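You operate a simulated robot arm through the tools that you are given. There is no shell and no other tool.

Carry out the task below with a simulated robot arm. There is one attempt and no reset: what you move stays moved.

## Task
Set the limit dial back to 1250, press reset and switch on again.
Fine: switch off before opening the control box and shut it after.

The check looks at the end state, three seconds after you hand in, the way a careful person would. Anything else that was tipped, shoved, dropped, spilled or broken makes it a failure.

## Robot
A 7-joint arm with a two-finger parallel gripper, fixed in place. Base frame: the origin is at the foot of the arm, x ahead of it, y to its left, z up. Units: cm, rad, N and s.
With the tool pointing down near the work surface it reaches from about 12 to 66 cm from the base axis. Its first joint turns from -2.897 to 2.897 rad. Payload 1.57 kg.
The tool frame sits at the grasp point between the pads (the TCP): z along the fingers, y along the line on which they close. The tips reach 3 cm beyond it. The gripper opens to 8 cm. The fingers are 1.7 cm wide and 1.2 cm thick; the gripper's body (4 by 8.2 cm) begins 8 cm behind the TCP.
Orientation is that of the tool frame in the base frame, as [roll, pitch, yaw] about the fixed x, y, z axes, in that order (R = Rz(yaw) Ry(pitch) Rx(roll)). With the fingers straight down and closing along the base's y, the tool's x points along the base's -x, its y along +y and its z along -z.

## Interface
- The arm moves only by the tool send_rows. Its arguments are lists of equal length, an entry for each row: "linear": the shift along the base's x, y, z in cm, a list of three; "dr": the turn, a rotation vector about the base's x, y, z in rad, a list of three; "hand": the finger opening in cm, from 0 to 8. In form: {"linear": [[dx, dy, dz], ...], "dr": [[ax, ay, az], ...], "hand": [hand, ...]}. A call has 1 to 20 rows; each row shifts and turns the commanded pose from where the row before left it. Each row takes 0.2 s and may step no farther than 5 cm and 0.15 rad from the row before; otherwise, or with a gripper value out of range, the whole call is refused. A pose out of reach is approached as far as the arm can. The call stops where the force on the tool passes 40 N (or 10 N more than at its start, if that is more) or the arm is blocked; 0.2 s more then pass. The fingers move at their own pace (about 7.2 cm/s each) and stop on an object; they squeeze with about 27 N. The grip force told is the motor's: it shows also when the fingers shut on nothing. Time passes only in rows, and 0.2 s behind the last, so rows that do not move let the fingers close. The reply holds the time, the measured pose of the TCP, the force on the tool along the base axes, the opening and the grip force, in the units named above and with some noise, with the torque about the TCP (base axes, N m) and any sound that the robot's microphone picked up, and new pictures: "show" is both (left out), scene, wrist or none.
- Cameras (640 x 400 px; columns grow to the right, rows downward): "scene" is fixed at [39.99, 64.91, 118.53]; the picture's right is [-0.89, -0.46, 0.00], its down [-0.30, 0.59, -0.75] and it looks along [0.34, -0.67, -0.66] (base axes); focal length 366 px, centre (320, 200). "wrist" rides on the gripper at [7.2, -0.7, -12.2] in the tool frame; the picture's right is [0.09, 1.00, 0.00], its down [-0.84, 0.08, -0.54] and it looks along [-0.54, 0.05, 0.84] (tool axes); focal length 238 px, centre (320, 200). There is no depth. A picture from a camera that has moved, and an enlarged one, comes with that camera's place and axes in the base frame and with its lens.
- raise_lower(by): slides the trunk up (or, below 0, down) by that many cm; the arm rides with it, the base frame stays. It gives what a move gives, with no picture.
- enlarge(camera, box): a new picture of the part [left, top, right, bottom] of that camera's present view, enlarged. It takes no simulated time.
- hand_in(): hands the job in; it is judged then, once.

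Places have to be worked out from the pictures, the camera data and where the tool is seen. Open the gripper and draw the arm clear of the work before you hand the job in, unless the task says otherwise.

The tools are called as name(argument=value, ...) on one line, values as JSON. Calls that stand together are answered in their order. send_rows: Moves the arm, as the interface text tells. Its arguments: {"type":"object","properties":{"linear":{"type":"array","items":{"type":"array","items":{"type":"number"}}},"dr":{"type":"array","items":{"type":"array","items":{"type":"number"}}},"hand":{"type":"array","items":{"type":"number"}},"show":{"type":"string","enum":["both","scene","wrist","none"]}},"required":["linear","dr","hand"]} The other tools are called the same way: raise_lower (by) slides the trunk up or down; enlarge (camera, box) takes an enlarged picture of a part of a camera's view; hand_in () hands the job in.

At the start:

```text
time_s: 0.0
ee_pos: [48.87, 26.74, 89.44]
tcp_rot: [3.141, -0.001, -3.14]
wrist_force: [-0.7, 0.0, -0.3]
moment: [-0.03, 0.01, -0.01]
finger_gap: 8.0
grip_force: 0.1
trunk travel left (down, up): [-17.5, 30.5]
```

scene: 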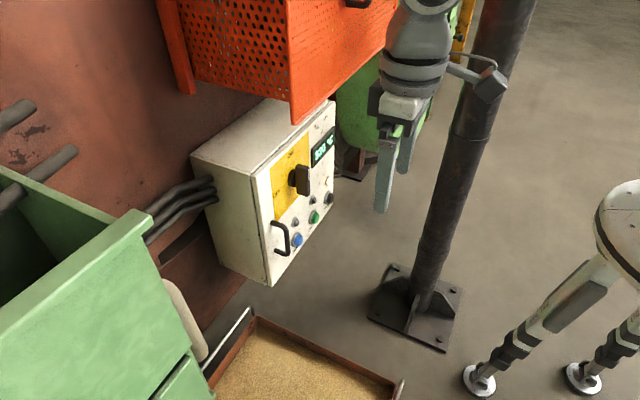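
wrist: 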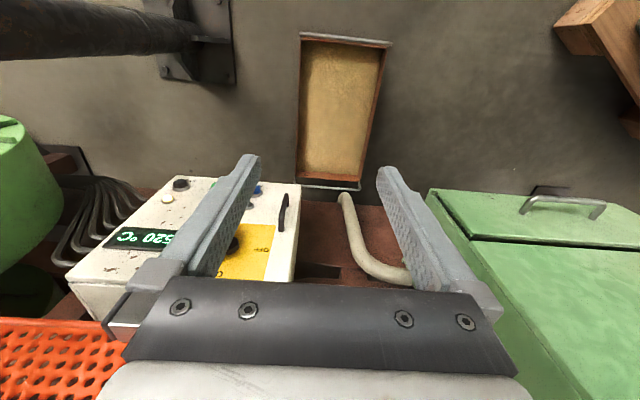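

The scene shows a white control box with a display, a rotary switch on a yellow plate, buttons and a handle. I'll enlarge both views before moving.

enlarge(camera="scene", box=[180, 80, 360, 300])

enlarge(camera="wrist", box=[60, 150, 340, 350])

```text
1.82 times, centred on (270, 190) of scene
camera zoom: at [39.99, 64.91, 118.53], right [-0.89, -0.46, 0.0], down [-0.3, 0.59, -0.75], along [0.34, -0.67, -0.66], focal length 665 px, centre (411, 218)
```

zoom: 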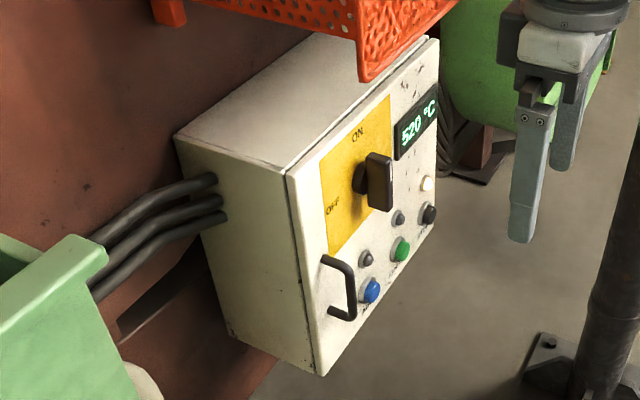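

```text
2.00 times, centred on (200, 250) of wrist
camera zoom: at [41.59, 26.03, 101.78], right [-0.09, 1.0, 0.0], down [0.84, 0.08, 0.54], along [0.54, 0.05, -0.84], focal length 477 px, centre (560, 100)
```

zoom: 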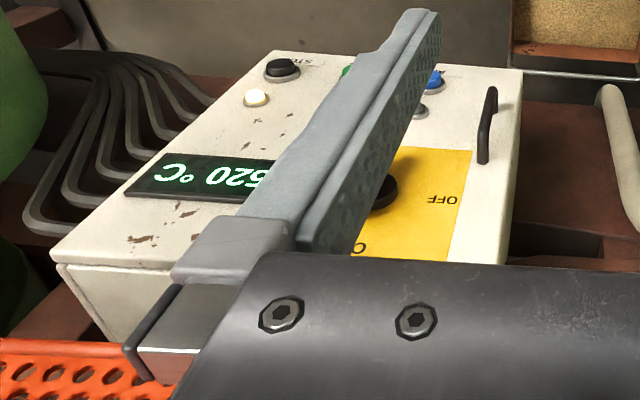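

The box door faces the robot at about x=73, with y from -9 to 24 and z from 45 to 78. The handle is on the +y side and a pole stands near (42, -17). I'll enlarge the rest of the scene to find the obstacles.

enlarge(camera="scene", box=[440, 160, 640, 400])

enlarge(camera="scene", box=[150, 0, 470, 200])

enlarge(camera="scene", box=[250, 120, 350, 270])

```text
1.67 times, centred on (540, 280) of scene
camera zoom: at [39.99, 64.91, 118.53], right [-0.89, -0.46, 0.0], down [-0.3, 0.59, -0.75], along [0.34, -0.67, -0.66], focal length 609 px, centre (-47, 67)
```

zoom: 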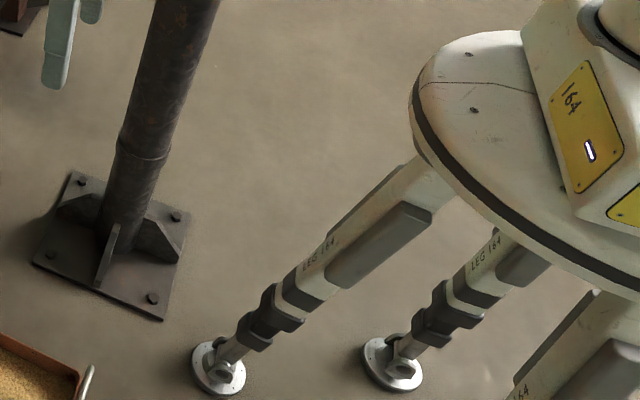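

```text
2.00 times, centred on (310, 100) of scene
camera zoom: at [39.99, 64.91, 118.53], right [-0.89, -0.46, 0.0], down [-0.3, 0.59, -0.75], along [0.34, -0.67, -0.66], focal length 731 px, centre (340, 400)
```

zoom: 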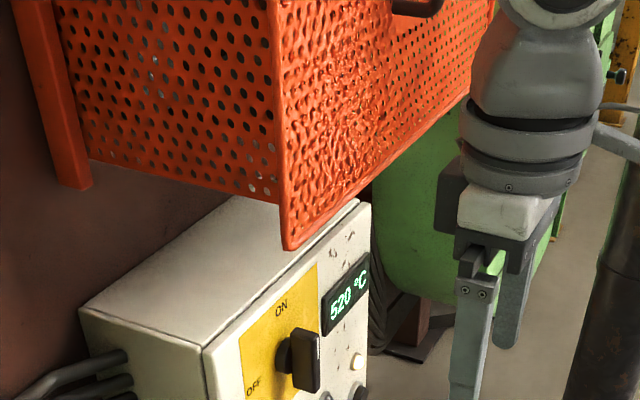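

```text
2.67 times, centred on (300, 195) of scene
camera zoom: at [39.99, 64.91, 118.53], right [-0.89, -0.46, 0.0], down [-0.3, 0.59, -0.75], along [0.34, -0.67, -0.66], focal length 975 px, centre (373, 213)
```

zoom: 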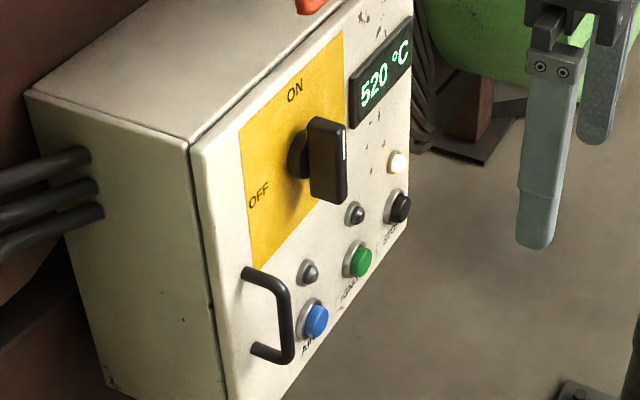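

The arm stands on a tripod, and an orange guard hangs above the box. I'll move the arm to a point in front of the door and tilt the tool forward, so the wrist camera can read the labels.

send_rows(linear=[[-1, -2.5, -1.5], [-1, -2.5, -1.5], [-1, -2.5, -1.5], [-1, -2.5, -1.5], [-1, -2.5, -1.5], [0, -2.5, -2], [0, -2.5, -2], [0, -1, -2]], dr=[[0, -0.12, 0], [0, -0.12, 0], [0, -0.12, 0], [0, -0.12, 0], [0, -0.12, 0], [0, -0.12, 0], [0, -0.12, 0], [0, 0, 0]], hand=[8, 8, 8, 8, 8, 8, 8, 8])

```text
time_s: 1.8
ee_pos: [43.61, 8.02, 76.11]
tcp_rot: [-3.14, 0.842, -3.14]
wrist_force: [0.0, 0.3, -0.3]
moment: [-0.04, 0.0, 0.02]
finger_gap: 8.04
grip_force: 0.0
trunk travel left (down, up): [-17.5, 30.5]
camera wrist: at [29.84, 7.36, 78.89], right [-0.06, 1.0, -0.07], down [0.15, 0.08, 0.98], along [0.99, 0.05, -0.16], focal length 238 px, centre (320, 200)
```

scene: 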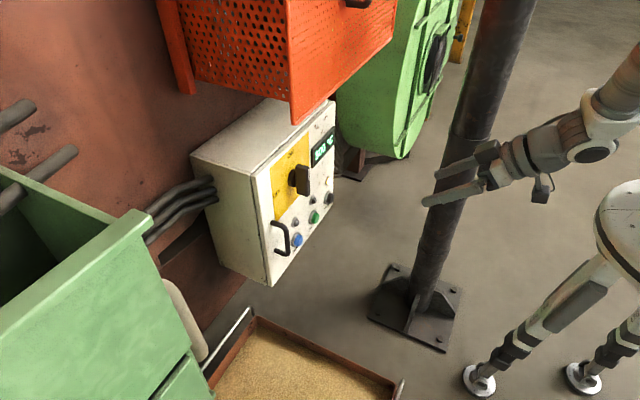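
wrist: 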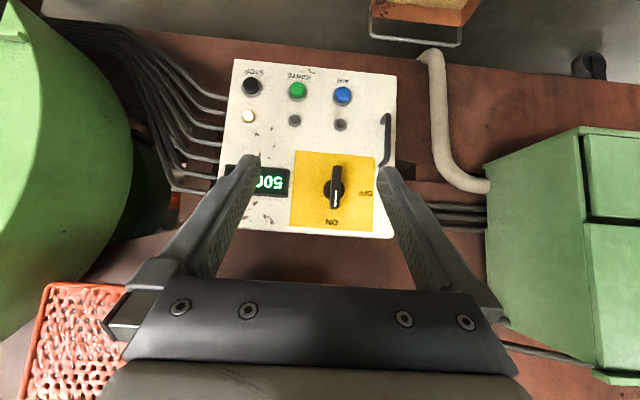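

The door is now in clear, upside-down view. I'll enlarge it to read the labels.

enlarge(camera="wrist", box=[210, 50, 410, 250])

enlarge(camera="wrist", box=[230, 55, 400, 135])

```text
2.00 times, centred on (310, 150) of wrist
camera zoom: at [29.84, 7.36, 78.89], right [-0.06, 1.0, -0.07], down [0.15, 0.08, 0.98], along [0.99, 0.05, -0.16], focal length 477 px, centre (340, 300)
```

zoom: 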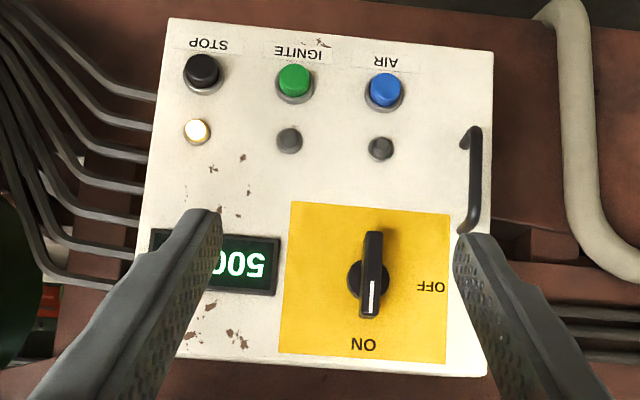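

```text
3.76 times, centred on (315, 95) of wrist
camera zoom: at [29.84, 7.36, 78.89], right [-0.06, 1.0, -0.07], down [0.15, 0.08, 0.98], along [0.99, 0.05, -0.16], focal length 897 px, centre (339, 595)
```

zoom: 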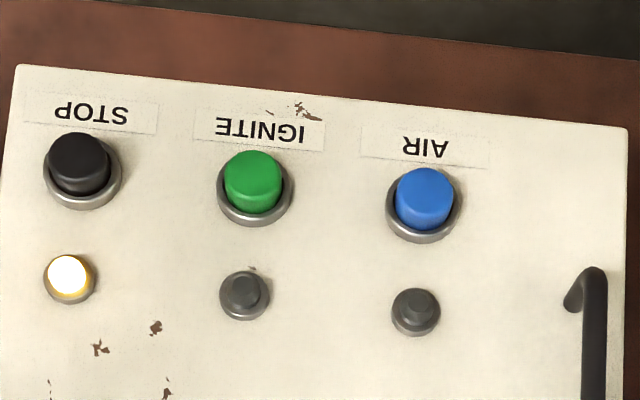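

The door carries STOP, IGNITE and AIR buttons. The main switch near (73.7, 12, 69.7) points up at ON, with OFF toward +y. Reset and the limit dial must be inside. I'll bring the tool horizontal in front of the switch.

send_rows(linear=[[2, 0.67, -1.0], [2, 0.67, -1.1], [2, 0.67, -1.1], [2, 0.67, -1.1], [2, 0.67, -1.1], [2, 0.65, -1.0]], dr=[[0, -0.1215, 0], [0, -0.1215, 0], [0, -0.1215, 0], [0, -0.1215, 0], [0, -0.1215, 0], [0, -0.1215, 0]], hand=[8, 8, 8, 8, 8, 8])

```text
time_s: 3.2
ee_pos: [55.82, 12.25, 69.63]
tcp_rot: [0.162, 1.569, 0.162]
wrist_force: [0.4, 0.4, -0.6]
moment: [0.01, -0.02, 0.04]
finger_gap: 7.99
grip_force: 0.1
trunk travel left (down, up): [-17.5, 30.5]
camera wrist: at [43.63, 11.52, 62.44], right [0.0, 1.0, -0.09], down [-0.54, 0.08, 0.84], along [0.84, 0.05, 0.54], focal length 238 px, centre (320, 200)
```

scene: 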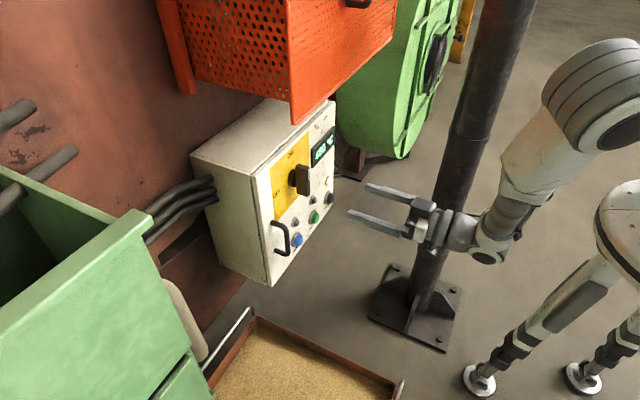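
wrist: 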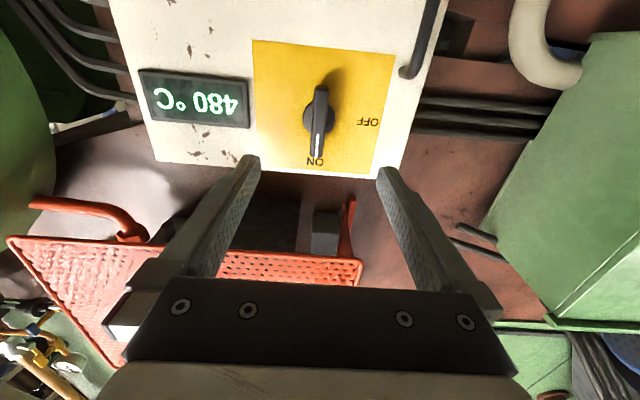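

The knob shows about 0.3 cm to the -y side of the tool axis, so its centre is near y=11.9, z=69.4. I'll advance until the fingers straddle the bar, without closing yet.

send_rows(linear=[[3, -0.1, -0.1], [3, -0.1, -0.1], [3, -0.1, 0], [2.5, 0, 0], [1.2, 0, 0]], dr=[[0, 0, 0], [0, 0, 0], [0, 0, 0], [0, 0, 0], [0, 0, 0]], hand=[6, 6, 6, 6, 6])

```text
time_s: 4.4
ee_pos: [68.42, 11.74, 69.48]
tcp_rot: [3.094, 1.571, 3.093]
wrist_force: [-0.6, 0.5, -0.8]
moment: [-0.02, -0.02, 0.01]
finger_gap: 6.0
grip_force: 0.0
trunk travel left (down, up): [-17.5, 30.5]
camera wrist: at [56.24, 11.18, 62.33], right [0.0, 1.0, -0.09], down [-0.54, 0.08, 0.84], along [0.84, 0.05, 0.54], focal length 238 px, centre (320, 200)
```

scene: 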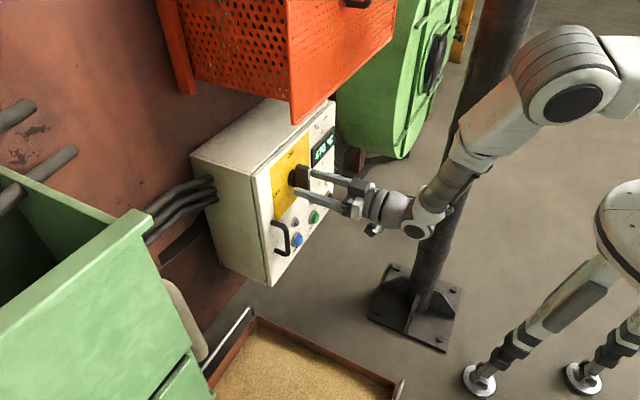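
wrist: 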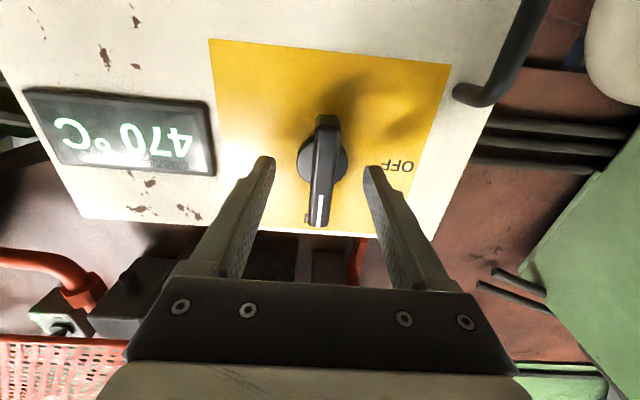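

The fingers straddle the bar, which is centred near (70, 11.9, 69.6). I'll close on it.

send_rows(linear=[[0, 0.1, 0.1], [0, 0, 0], [0, 0, 0], [0, 0, 0]], dr=[[0, 0, 0], [0, 0, 0], [0, 0, 0], [0, 0, 0]], hand=[1, 1, 1, 1])

```text
time_s: 5.4
ee_pos: [68.49, 12.08, 69.65]
tcp_rot: [3.108, 1.57, 3.111]
wrist_force: [0.6, 3.9, 0.4]
moment: [-0.02, 0.08, 0.16]
finger_gap: 1.6
grip_force: 31.7
trunk travel left (down, up): [-17.5, 30.5]
camera wrist: at [56.26, 11.35, 62.44], right [0.0, 1.0, -0.09], down [-0.54, 0.08, 0.84], along [0.84, 0.05, 0.54], focal length 238 px, centre (320, 200)
```

scene: 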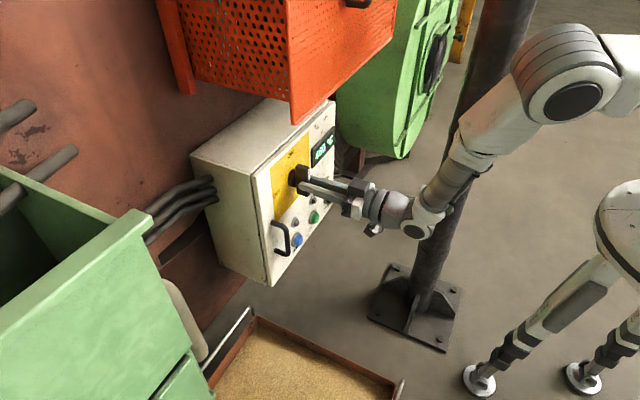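
wrist: 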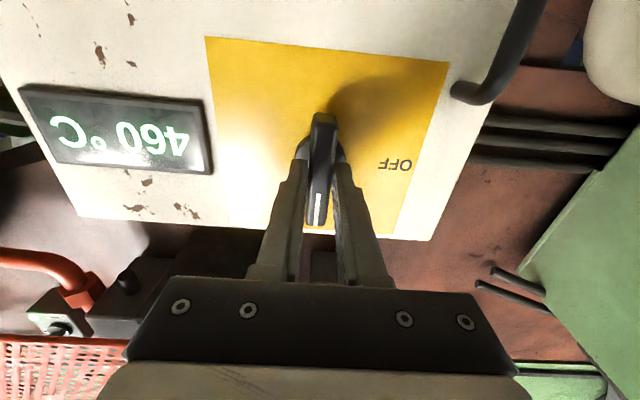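

The grip is firm on the bar at a 1.6 cm opening. I'll turn it toward OFF about the base x axis, starting with a part turn to test.

send_rows(linear=[[0, 0, 0], [0, 0, 0], [0, 0, 0], [0, 0, 0]], dr=[[-0.12, 0, 0], [-0.12, 0, 0], [-0.12, 0, 0], [-0.12, 0, 0]], hand=[1, 1, 1, 1])

```text
time_s: 6.4
ee_pos: [68.38, 11.86, 69.67]
tcp_rot: [-1.573, 1.088, -1.574]
wrist_force: [-2.7, 2.9, 3.3]
moment: [-0.04, -0.13, 0.13]
finger_gap: 1.57
grip_force: 30.9
trunk travel left (down, up): [-17.5, 30.5]
camera wrist: at [56.28, 8.02, 63.58], right [0.0, 0.84, -0.54], down [-0.54, 0.46, 0.71], along [0.84, 0.29, 0.45], focal length 238 px, centre (320, 200)
```

scene: 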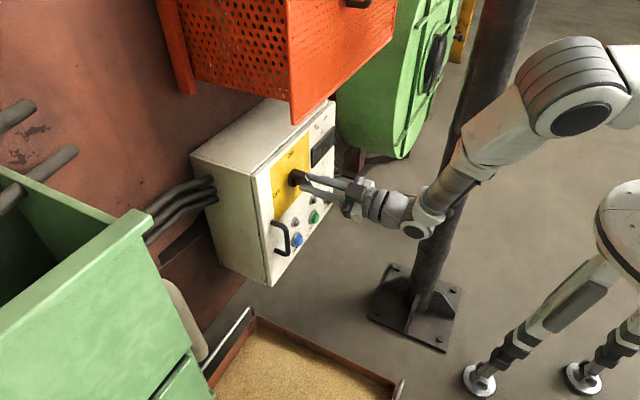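
wrist: 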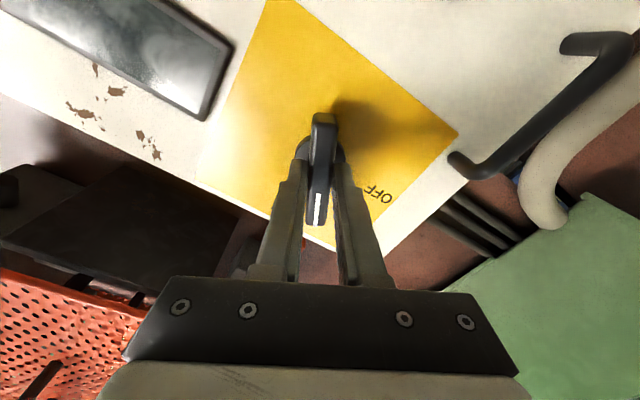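

The knob is turning freely and the display has gone dark. I'll continue the turn to the full 90°.

send_rows(linear=[[0, 0, 0], [0, 0, 0], [0, 0, 0], [0, 0, 0], [0, 0, 0], [0, 0, 0], [0, 0, 0], [0, 0, 0], [0, 0, 0]], dr=[[-0.12, 0, 0], [-0.12, 0, 0], [-0.12, 0, 0], [-0.12, 0, 0], [-0.12, 0, 0], [-0.12, 0, 0], [-0.12, 0, 0], [-0.12, 0, 0], [-0.13, 0, 0]], hand=[1, 1, 1, 1, 1, 1, 1, 1, 1])

```text
time_s: 8.4
ee_pos: [68.48, 11.76, 69.78]
tcp_rot: [-1.568, -0.001, -1.574]
wrist_force: [-6.3, -11.8, 17.6]
moment: [0.08, -0.14, -0.05]
finger_gap: 1.58
grip_force: 31.5
trunk travel left (down, up): [-17.5, 30.5]
camera wrist: at [56.27, 4.69, 70.42], right [0.0, -0.09, -1.0], down [-0.54, 0.84, -0.08], along [0.84, 0.54, -0.05], focal length 238 px, centre (320, 200)
```

scene: 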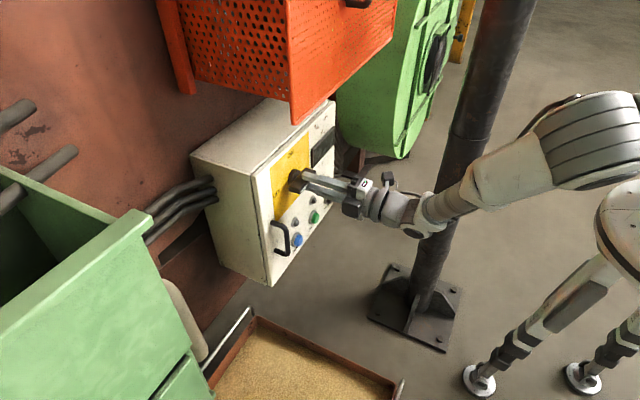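
wrist: 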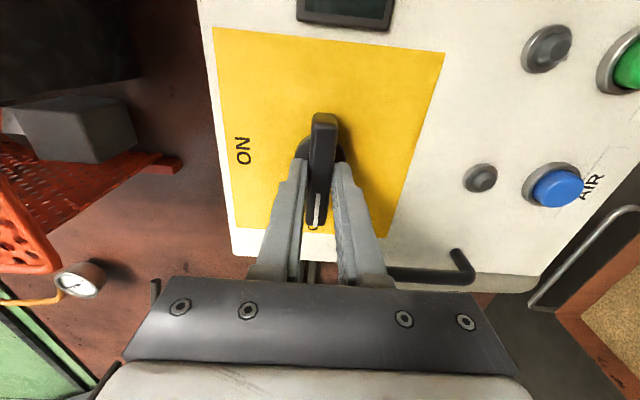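

The knob has turned 90°, with its white mark toward OFF and a small side force. I'll release and back out to check that it stays.

send_rows(linear=[[0, 0, 0], [0, 0, 0], [-3, 0, 0], [-4, 0, 0], [-4, 0, 0]], dr=[[0, 0, 0], [0, 0, 0], [0, 0, 0], [0, 0, 0], [0, 0, 0]], hand=[5, 5, 5, 5, 5])

```text
time_s: 9.6
ee_pos: [57.4, 11.94, 69.68]
tcp_rot: [-1.571, 0.001, -1.572]
wrist_force: [0.2, -0.3, -0.1]
moment: [0.01, -0.03, 0.03]
finger_gap: 4.99
grip_force: 0.1
trunk travel left (down, up): [-17.5, 30.5]
camera wrist: at [45.23, 4.95, 70.33], right [0.0, -0.09, -1.0], down [-0.54, 0.84, -0.08], along [0.84, 0.54, -0.05], focal length 238 px, centre (320, 200)
```

scene: 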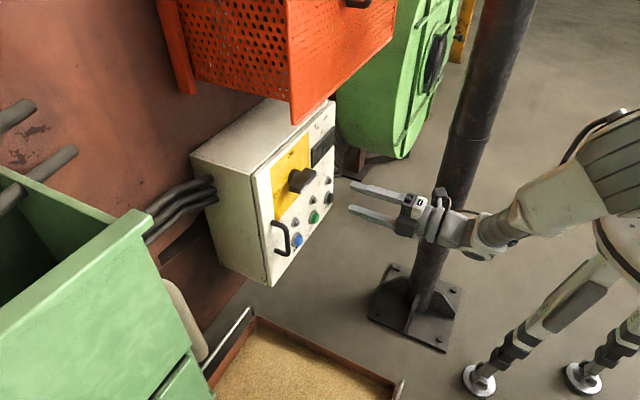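
wrist: 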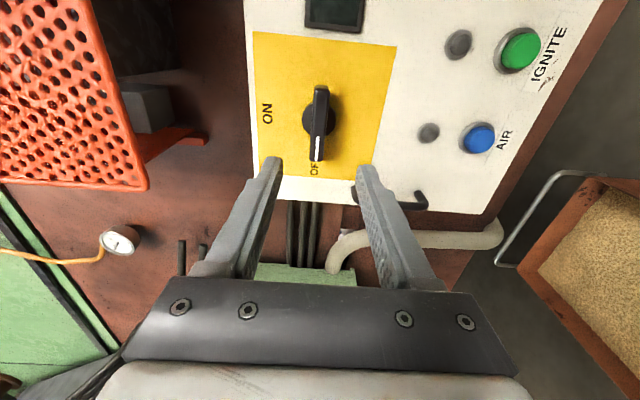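

The switch stays at OFF and the display is dark. Next is the door handle, a vertical bar I place near (70.2, 21.0, 60.8). I'll roll the tool back so the fingers close horizontally and line up with it.

send_rows(linear=[[-1, 0, -0.8], [-0.4, 0.9, -0.8], [0, 0.9, -0.8], [0, 0.9, -0.8], [0, 0.9, -0.8], [0, 0.9, -0.8], [0, 0.9, -0.8], [0, 0.9, -0.8], [0, 0.9, -0.8], [0, 0.9, -0.8], [0, 0.9, -0.9]], dr=[[0.1428, 0, 0], [0.1428, 0, 0], [0.1428, 0, 0], [0.1428, 0, 0], [0.1428, 0, 0], [0.1428, 0, 0], [0.1428, 0, 0], [0.1428, 0, 0], [0.1428, 0, 0], [0.1428, 0, 0], [0.1428, 0, 0]], hand=[5, 5, 5, 5, 5, 5, 5, 5, 5, 5, 5])

```text
time_s: 12.0
ee_pos: [56.12, 20.89, 60.74]
tcp_rot: [1.904, 1.57, 1.904]
wrist_force: [0.0, -0.2, -0.7]
moment: [0.0, 0.0, 0.02]
finger_gap: 4.99
grip_force: 0.1
trunk travel left (down, up): [-17.5, 30.5]
camera wrist: at [43.99, 20.3, 53.51], right [0.0, 1.0, -0.09], down [-0.54, 0.08, 0.84], along [0.84, 0.05, 0.54], focal length 238 px, centre (320, 200)
```

scene: 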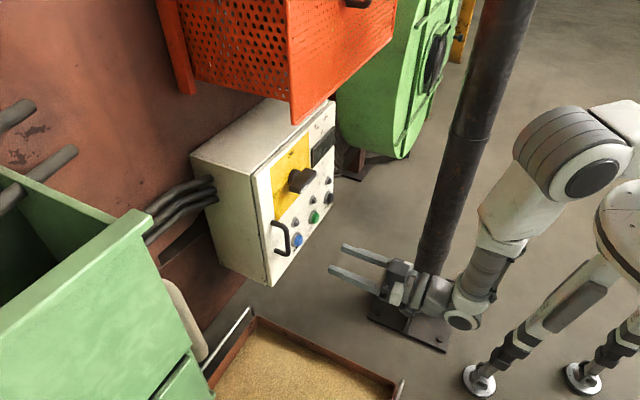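
wrist: 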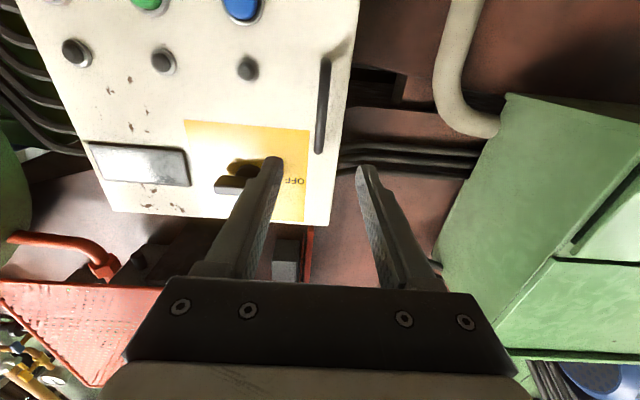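

The handle bar is in line, at y about 21.05 and z from 54.5 to 63.5. I'll advance with the fingers straddling its middle and then close.

send_rows(linear=[[3, 0.1, -0.6], [3, 0.05, -0.5], [3, 0, 0], [2.5, 0, 0], [1.4, 0, 0], [0, 0, 0], [0, 0, 0], [0, 0, 0]], dr=[[0, 0, 0], [0, 0, 0], [0, 0, 0], [0, 0, 0], [0, 0, 0], [0, 0, 0], [0, 0, 0], [0, 0, 0]], hand=[5, 5, 5, 5, 5, 0.2, 0.2, 0.2])

```text
time_s: 13.8
ee_pos: [69.12, 21.0, 59.5]
tcp_rot: [-2.847, 1.568, -2.848]
wrist_force: [1.7, -4.5, -0.6]
moment: [0.04, 0.07, -0.06]
finger_gap: 1.19
grip_force: 28.8
trunk travel left (down, up): [-17.5, 30.5]
camera wrist: at [56.89, 20.38, 52.33], right [0.0, 1.0, -0.09], down [-0.54, 0.08, 0.84], along [0.84, 0.05, 0.54], focal length 238 px, centre (320, 200)
```

scene: 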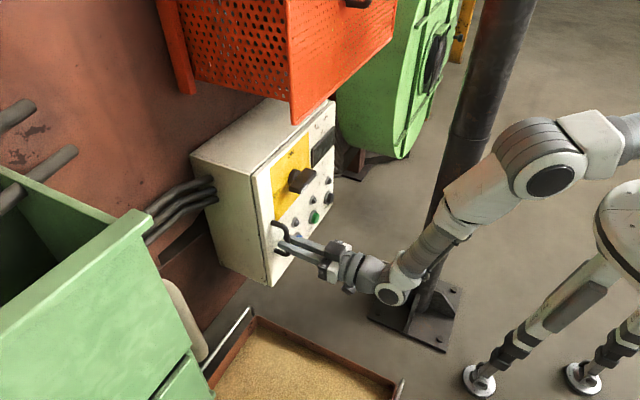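
wrist: 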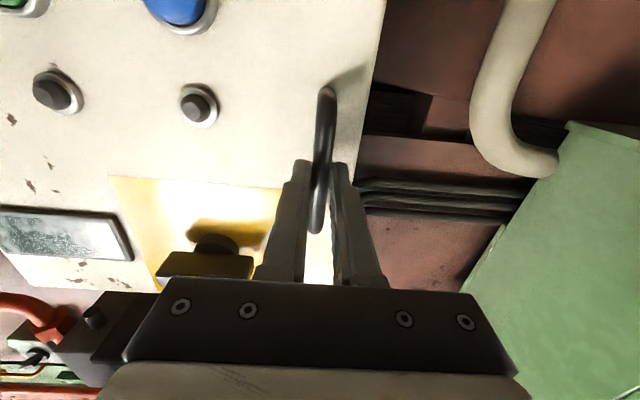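

The handle is gripped at 1.2 cm. I'll begin pulling along the door's arc about a hinge I estimate at (74, -9), watching the force.

send_rows(linear=[[-0.75, -0.1, 0], [-0.75, -0.13, 0], [-0.74, -0.15, 0], [-0.74, -0.15, 0]], dr=[[0, 0, 0], [0, 0, 0], [0, 0, 0], [0, 0, 0]], hand=[0.2, 0.2, 0.2, 0.2])

```text
time_s: 14.8
ee_pos: [66.07, 20.37, 59.47]
tcp_rot: [-2.914, 1.566, -2.916]
wrist_force: [2.1, -9.8, -7.0]
moment: [-0.08, 0.06, 0.02]
finger_gap: 1.2
grip_force: 28.9
trunk travel left (down, up): [-17.5, 30.5]
camera wrist: at [53.78, 19.81, 52.36], right [0.0, 1.0, -0.09], down [-0.54, 0.08, 0.84], along [0.84, 0.05, 0.54], focal length 238 px, centre (320, 200)
```

scene: 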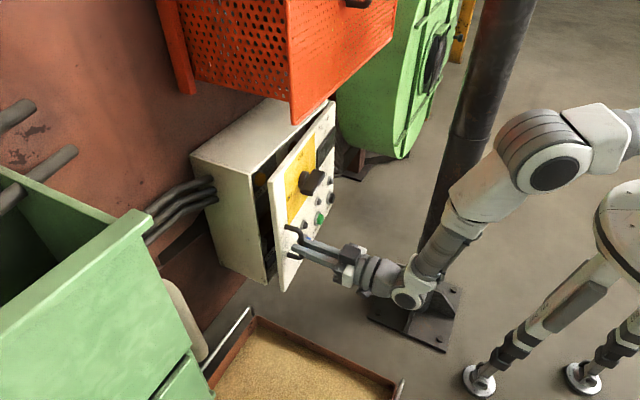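
wrist: 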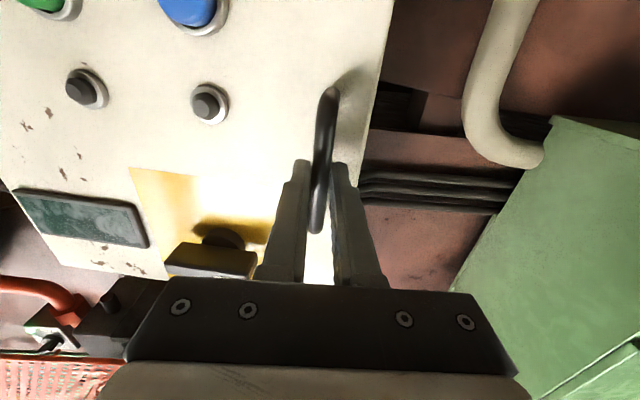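

The door is opening smoothly. I'll keep following the arc with slightly more -y, since the handle pulls the tool that way.

send_rows(linear=[[-1.46, -0.5, 0], [-1.44, -0.5, 0], [-1.42, -0.55, 0], [-1.39, -0.6, 0], [-1.36, -0.67, 0], [-1.32, -0.74, 0]], dr=[[0, 0, 0], [0, 0, 0], [0, 0, 0], [0, 0, 0], [0, 0, 0], [0, 0, 0]], hand=[0.2, 0.2, 0.2, 0.2, 0.2, 0.2])

```text
time_s: 16.2
ee_pos: [57.5, 17.0, 59.56]
tcp_rot: [2.969, 1.567, 2.972]
wrist_force: [0.3, -0.6, -9.3]
moment: [-0.27, 0.35, 0.09]
finger_gap: 1.17
grip_force: 28.9
trunk travel left (down, up): [-17.5, 30.5]
camera wrist: at [45.34, 16.38, 52.41], right [0.0, 1.0, -0.09], down [-0.54, 0.08, 0.84], along [0.84, 0.05, 0.54], focal length 238 px, centre (320, 200)
```

scene: 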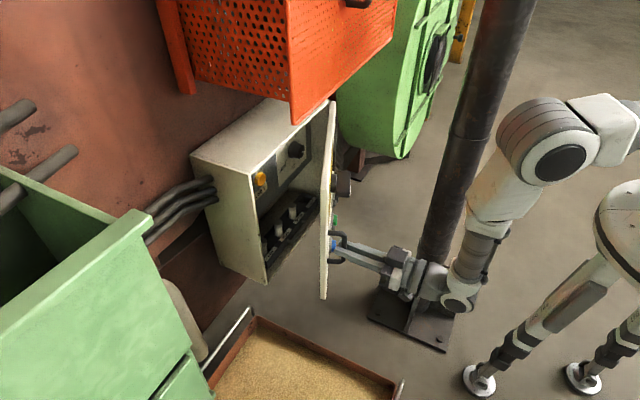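
wrist: 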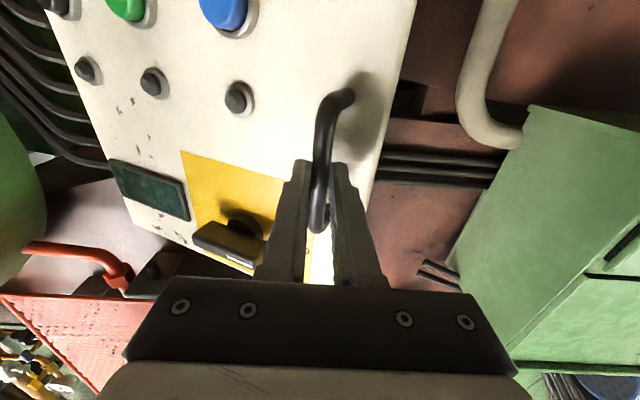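

The door is about 25° open and a dial and other parts are visible inside. I'll pull further along the arc.

send_rows(linear=[[-1.29, -0.82, 0], [-1.25, -0.88, 0], [-1.2, -0.94, 0], [-1.15, -1.0, 0], [-1.1, -1.05, 0], [-1.05, -1.1, 0]], dr=[[0, 0, 0], [0, 0, 0], [0, 0, 0], [0, 0, 0], [0, 0, 0], [0, 0, 0]], hand=[0.2, 0.2, 0.2, 0.2, 0.2, 0.2])

enlarge(camera="scene", box=[180, 80, 360, 300])

```text
time_s: 17.6
ee_pos: [50.53, 11.4, 59.57]
tcp_rot: [0.356, 1.568, 0.358]
wrist_force: [-14.7, 14.1, 5.0]
moment: [-0.42, -0.05, 0.31]
finger_gap: 1.17
grip_force: 29.1
trunk travel left (down, up): [-17.5, 30.5]
camera wrist: at [38.35, 10.66, 52.39], right [0.0, 1.0, -0.09], down [-0.54, 0.08, 0.84], along [0.84, 0.05, 0.54], focal length 238 px, centre (320, 200)
```

scene: 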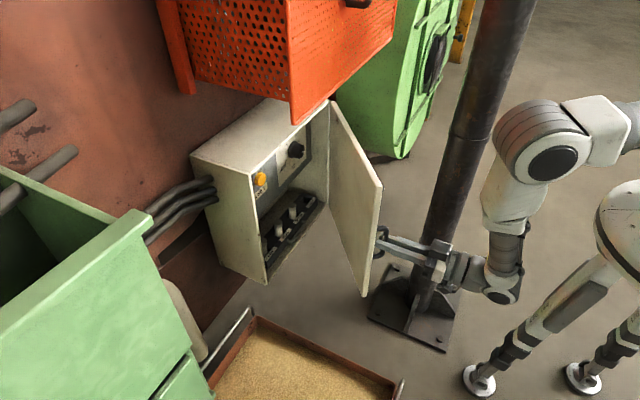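
wrist: 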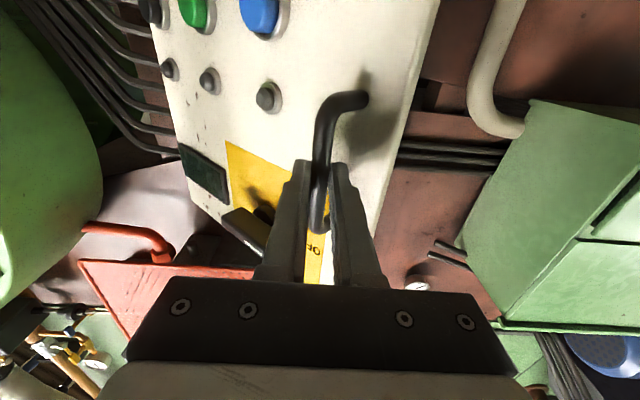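

```text
1.82 times, centred on (270, 190) of scene
camera zoom: at [39.99, 64.91, 118.53], right [-0.89, -0.46, 0.0], down [-0.3, 0.59, -0.75], along [0.34, -0.67, -0.66], focal length 665 px, centre (411, 218)
```

zoom: 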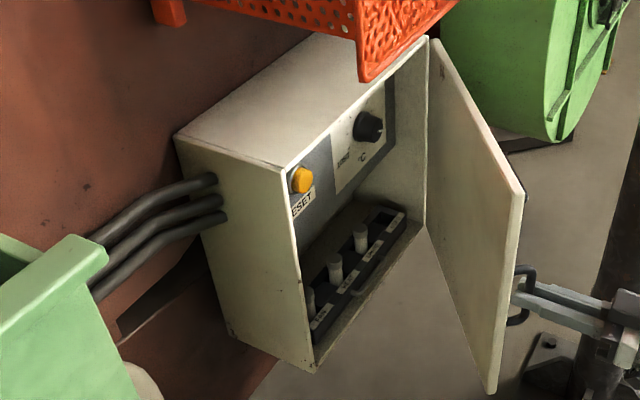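

The door is about 40° open, and inside I can see a yellow RESET button and a dial marked °C. I'll keep pulling along a slightly larger arc to about 65°, because the radial force says my radius is a little small.

send_rows(linear=[[-1.15, -1.0, 0], [-1.1, -1.05, 0], [-0.9, -1.23, 0], [-0.85, -1.25, 0], [-0.77, -1.33, 0], [-0.7, -1.33, 0], [-0.62, -1.4, 0], [-0.55, -1.4, 0]], dr=[[0, 0, 0], [0, 0, 0], [0, 0, 0], [0, 0, 0], [0, 0, 0], [0, 0, 0], [0, 0, 0], [0, 0, 0]], hand=[0.2, 0.2, 0.2, 0.2, 0.2, 0.2, 0.2, 0.2])

```text
time_s: 19.4
ee_pos: [43.96, 1.14, 59.65]
tcp_rot: [-0.833, 1.567, -0.832]
wrist_force: [18.9, -6.6, 7.8]
moment: [-0.53, -0.01, -0.1]
finger_gap: 1.17
grip_force: 29.2
trunk travel left (down, up): [-17.5, 30.5]
camera wrist: at [31.7, 0.53, 52.47], right [0.0, 1.0, -0.09], down [-0.54, 0.08, 0.84], along [0.84, 0.05, 0.54], focal length 238 px, centre (320, 200)
```

scene: 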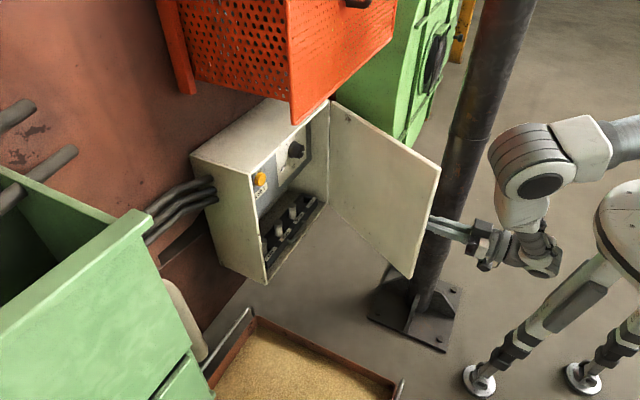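
wrist: 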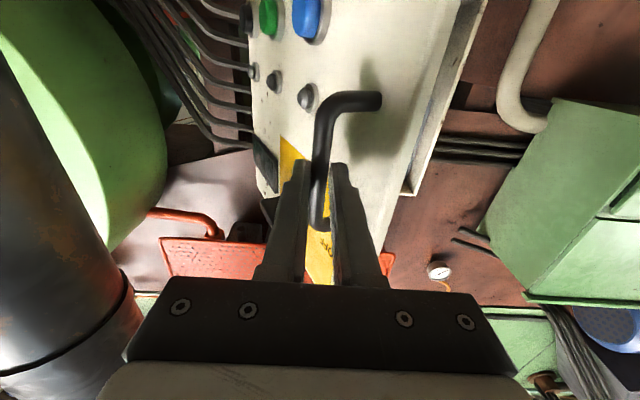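

The door is now about 62° open. I'll take it a little farther, then open the fingers slightly and slide straight back off the bar.

send_rows(linear=[[-0.3, -1.45, 0], [-0.25, -1.45, 0], [0, 0, 0], [0, 0, 0]], dr=[[0, 0, 0], [0, 0, 0], [0, 0, 0], [0, 0, 0]], hand=[0.2, 0.2, 2.4, 2.4])

```text
time_s: 20.4
ee_pos: [43.28, -1.79, 59.43]
tcp_rot: [-3.103, 1.57, -3.102]
wrist_force: [0.3, -0.7, -0.2]
moment: [0.01, -0.01, 0.0]
finger_gap: 2.41
grip_force: 0.1
trunk travel left (down, up): [-17.5, 30.5]
camera wrist: at [31.11, -2.3, 52.36], right [0.0, 1.0, -0.09], down [-0.54, 0.08, 0.84], along [0.84, 0.05, 0.54], focal length 238 px, centre (320, 200)
```

scene: 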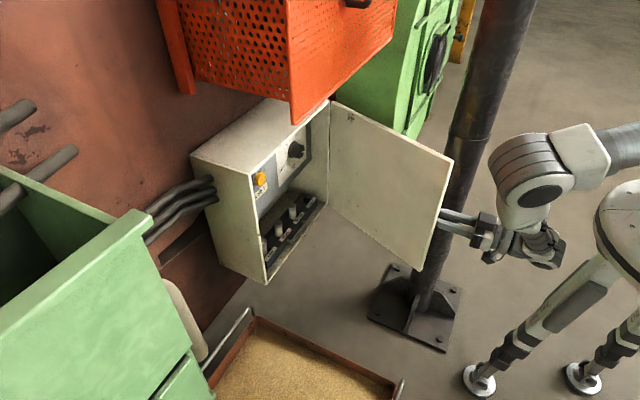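
wrist: 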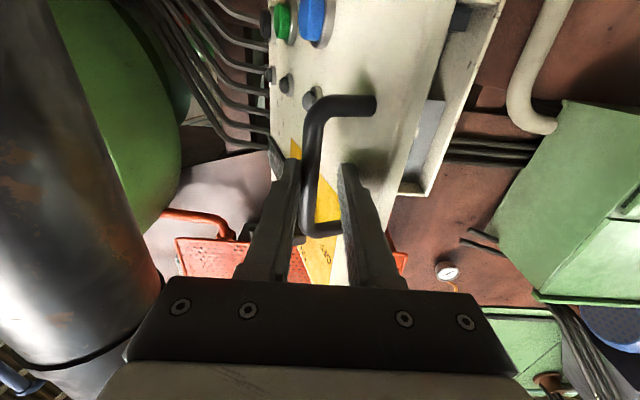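

The bar is free between the open fingers, and the door sits at about 68°. I'll slide straight back along -x.

send_rows(linear=[[-1.5, 0, 0], [-1.5, 0, 0], [-2, 0, 0], [-2, 0, 0]], dr=[[0, 0, 0], [0, 0, 0], [0, 0, 0], [0, 0, 0]], hand=[2.4, 2.4, 2.4, 2.4])

```text
time_s: 21.6
ee_pos: [42.38, -0.06, 63.53]
tcp_rot: [0.043, 1.413, 0.103]
wrist_force: [0.4, 0.0, -0.2]
moment: [0.01, 0.0, -0.02]
finger_gap: 2.4
grip_force: 0.0
trunk travel left (down, up): [-17.5, 30.5]
stopped in row 4: the arm was blocked; the commanded pose is now the measured one
camera wrist: at [31.53, -1.29, 54.53], right [-0.05, 1.0, -0.08], down [-0.67, 0.03, 0.74], along [0.74, 0.09, 0.67], focal length 238 px, centre (320, 200)
```

scene: 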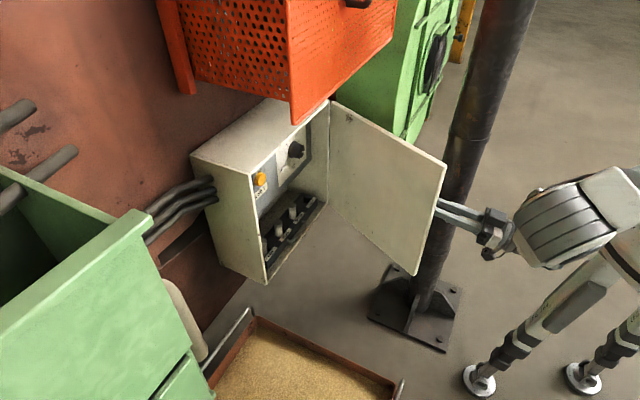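
wrist: 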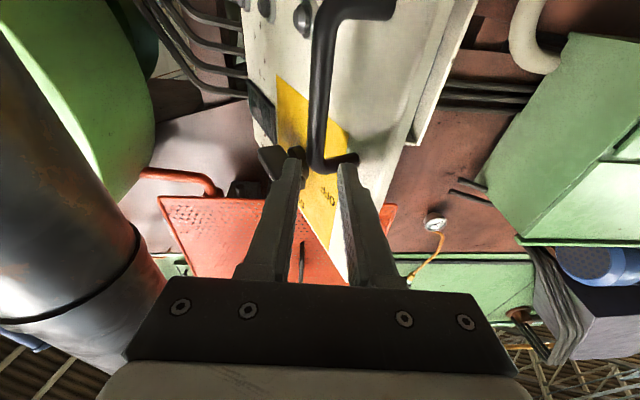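

The arm hit its joint limit close to its base, and the fingers are still around the bar with no force. Lowering the trunk gives the wrist more room and drops the fingers to mid-handle, so I'll lower it by 4 cm.

raise_lower(by=-4)

```text
time_s: 22.4
ee_pos: [42.69, -0.05, 59.65]
tcp_rot: [0.042, 1.404, 0.106]
wrist_force: [-0.5, -0.1, -0.5]
moment: [-0.01, -0.01, -0.01]
finger_gap: 2.4
grip_force: 0.0
trunk travel left (down, up): [-13.5, 34.5]
```

The readings show the tool tilted up about 9° and yawed slightly. I'll take fresh pictures to see where the bar and arm are now.

send_rows(linear=[[0, 0, 0]], dr=[[0, 0, 0]], hand=[2.4])

enlarge(camera="scene", box=[400, 100, 640, 300])

```text
time_s: 22.8
ee_pos: [42.63, 0.11, 59.65]
tcp_rot: [0.044, 1.405, 0.108]
wrist_force: [-0.6, -0.3, 0.2]
moment: [0.01, 0.02, 0.03]
finger_gap: 2.42
grip_force: 0.1
trunk travel left (down, up): [-13.5, 34.5]
camera wrist: at [31.87, -1.26, 50.61], right [-0.05, 1.0, -0.08], down [-0.68, 0.03, 0.74], along [0.74, 0.09, 0.67], focal length 238 px, centre (320, 200)
```

scene: 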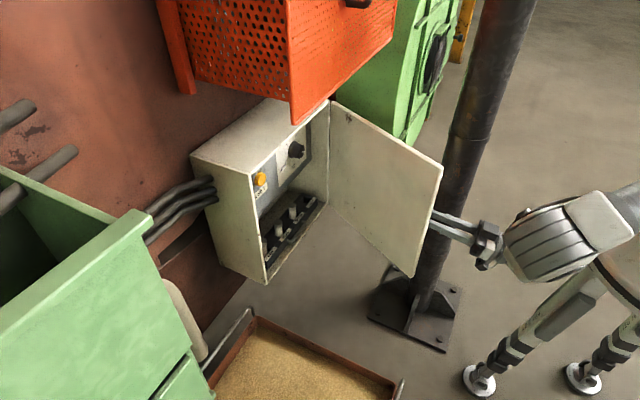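
wrist: 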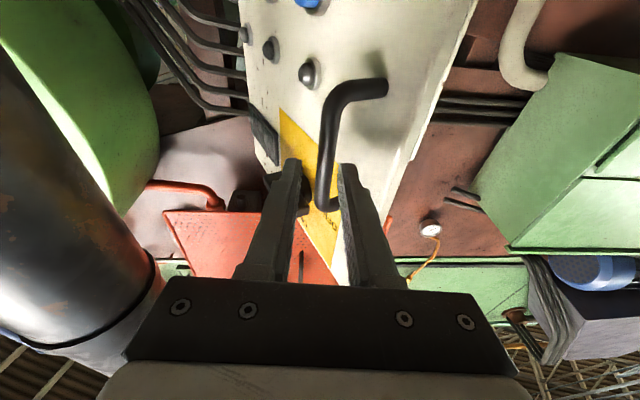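

```text
2.00 times, centred on (520, 200) of scene
camera zoom: at [39.99, 64.91, 118.53], right [-0.89, -0.46, 0.0], down [-0.3, 0.59, -0.75], along [0.34, -0.67, -0.66], focal length 731 px, centre (-80, 200)
```

zoom: 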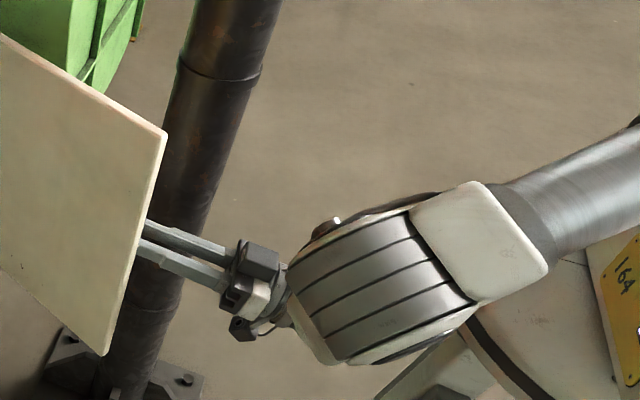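

The elbow has swung low to the +y side, but the bar is still between the fingers. I'll level the tool and guide the door back a little, to where the arm has room to back off.

send_rows(linear=[[0.5, 0, -0.1], [0.5, 0.0, -0.1], [0.4, 0.2, -0.1], [0.5, 0.8, 0]], dr=[[0, 0.055, -0.02], [0, 0.055, -0.02], [0, 0.055, -0.02], [0, 0, 0]], hand=[2.4, 2.4, 2.4, 2.4])

```text
time_s: 23.8
ee_pos: [44.14, 0.94, 59.29]
tcp_rot: [2.353, 1.556, 2.349]
wrist_force: [0.1, 0.6, -0.2]
moment: [-0.02, -0.01, -0.02]
finger_gap: 2.43
grip_force: 0.0
trunk travel left (down, up): [-13.5, 34.5]
camera wrist: at [31.8, 0.4, 52.15], right [0.0, 1.0, -0.08], down [-0.53, 0.07, 0.84], along [0.85, 0.04, 0.53], focal length 238 px, centre (320, 200)
```

scene: 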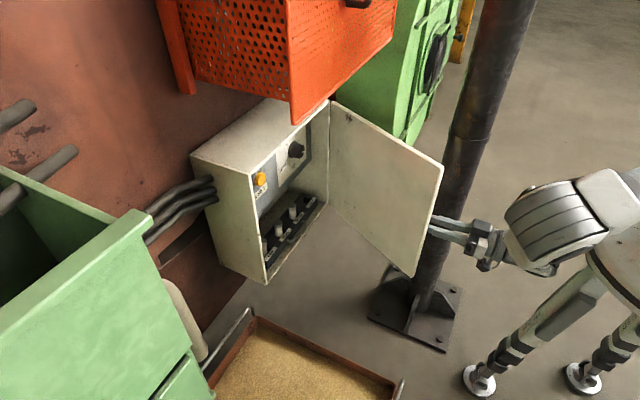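
wrist: 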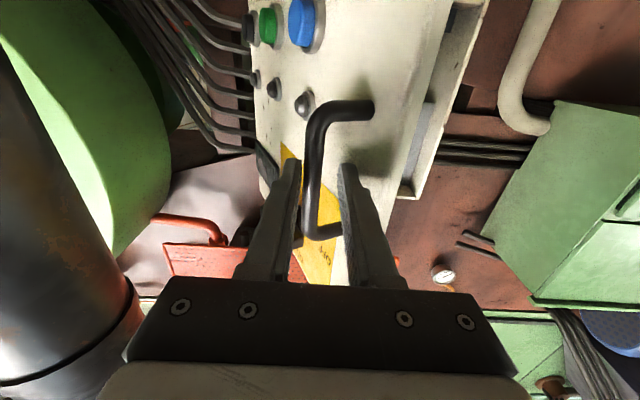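

The arm responds well. I'll guide the bar back along its arc to about 45° open.

send_rows(linear=[[0.15, 0.3, 0], [0.6, 1.4, 0], [0.6, 1.4, 0], [0.7, 1.35, 0], [0.7, 1.35, 0], [0.85, 1.25, 0], [0.85, 1.25, 0]], dr=[[0, 0, 0], [0, 0, 0], [0, 0, 0], [0, 0, 0], [0, 0, 0], [0, 0, 0], [0, 0, 0]], hand=[2.4, 2.4, 2.4, 2.4, 2.4, 2.4, 2.4])

```text
time_s: 25.4
ee_pos: [48.62, 9.18, 59.4]
tcp_rot: [2.201, 1.556, 2.196]
wrist_force: [-1.0, -0.9, -0.1]
moment: [0.01, 0.0, 0.0]
finger_gap: 2.4
grip_force: 0.0
trunk travel left (down, up): [-13.5, 34.5]
camera wrist: at [36.35, 8.69, 52.21], right [0.0, 1.0, -0.08], down [-0.53, 0.07, 0.84], along [0.85, 0.04, 0.53], focal length 238 px, centre (320, 200)
```

scene: 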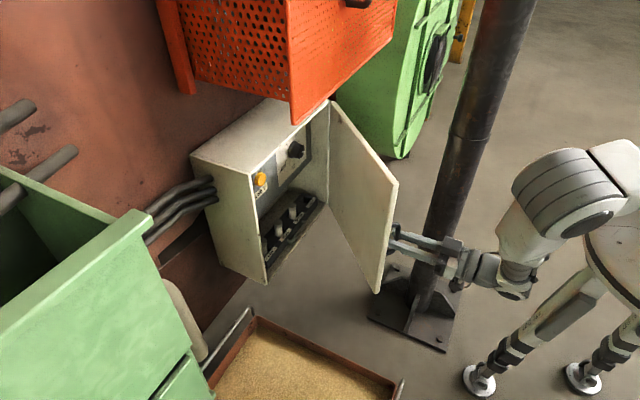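
wrist: 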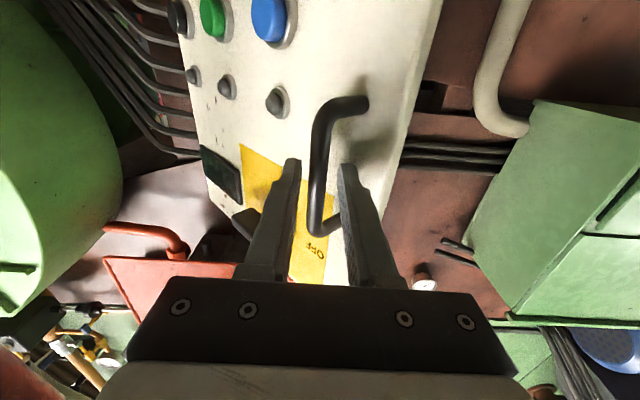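

The door is back at about 45°, with the bar between the fingers. I'll retreat straight back to clear it.

send_rows(linear=[[-1.2, 0, 0], [-1.2, 0, 0], [-1.2, 0, 0], [-1.0, 0, 0]], dr=[[0, 0, 0], [0, 0, 0], [0, 0, 0], [0, 0, 0]], hand=[2.6, 2.6, 2.6, 2.6])

```text
time_s: 26.4
ee_pos: [43.86, 9.24, 59.32]
tcp_rot: [2.194, 1.555, 2.192]
wrist_force: [-0.7, 0.0, 0.0]
moment: [0.0, 0.03, 0.02]
finger_gap: 2.62
grip_force: 0.1
trunk travel left (down, up): [-13.5, 34.5]
camera wrist: at [31.65, 8.69, 52.19], right [0.0, 1.0, -0.08], down [-0.53, 0.07, 0.84], along [0.84, 0.04, 0.53], focal length 238 px, centre (320, 200)
```

scene: 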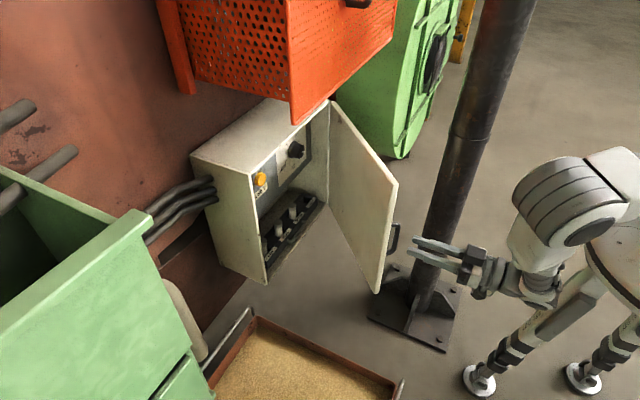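
wrist: 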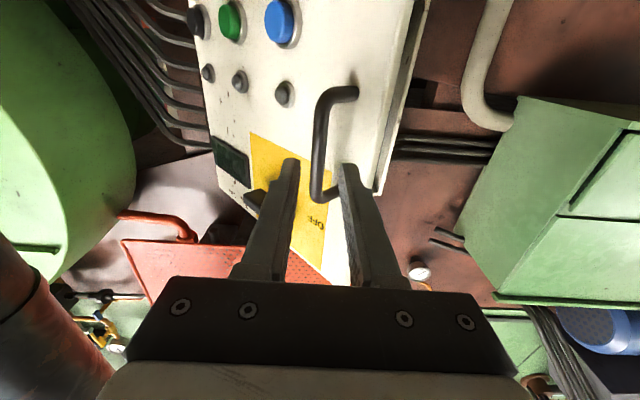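

The fingers are clear of the handle. I'll close them, go around the door's free edge at about (50.5, 13.8) on the +y side and reach forward behind it.

send_rows(linear=[[0, 3, 0], [0, 3, 0], [0, 3, 0], [0, 3, 0], [2.5, 0.5, 0], [3, 0, 0], [3, 0, 0]], dr=[[0, 0, 0], [0, 0, 0], [0, 0, 0], [0, 0, 0], [0, 0, 0], [0, 0, 0], [0, 0, 0]], hand=[0, 0, 0, 0, 0, 0, 0])

```text
time_s: 28.0
ee_pos: [52.38, 21.71, 59.25]
tcp_rot: [2.193, 1.559, 2.193]
wrist_force: [-0.3, -0.7, 0.0]
moment: [-0.04, -0.02, 0.0]
finger_gap: 0.0
grip_force: 21.3
trunk travel left (down, up): [-13.5, 34.5]
camera wrist: at [40.14, 21.22, 52.19], right [0.0, 1.0, -0.08], down [-0.53, 0.07, 0.84], along [0.84, 0.04, 0.53], focal length 238 px, centre (320, 200)
```

scene: 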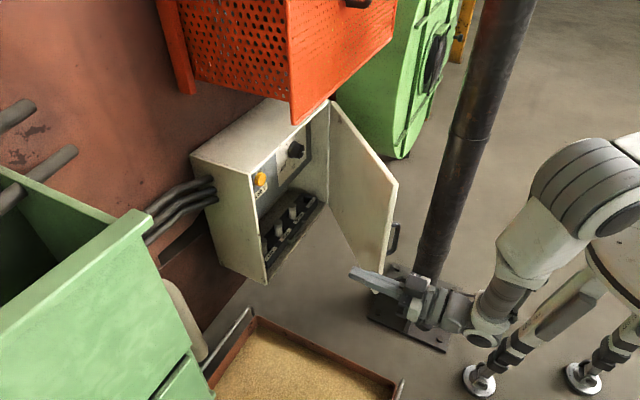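
wrist: 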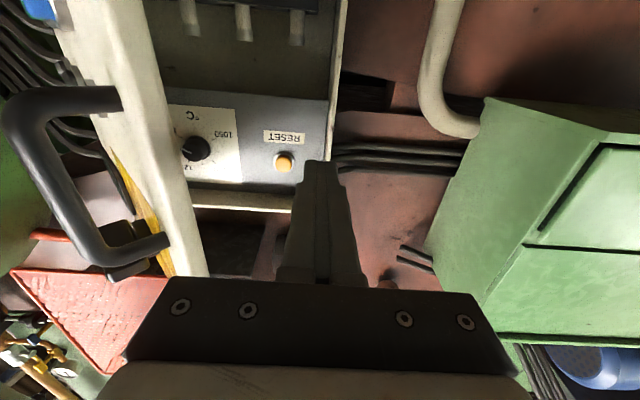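

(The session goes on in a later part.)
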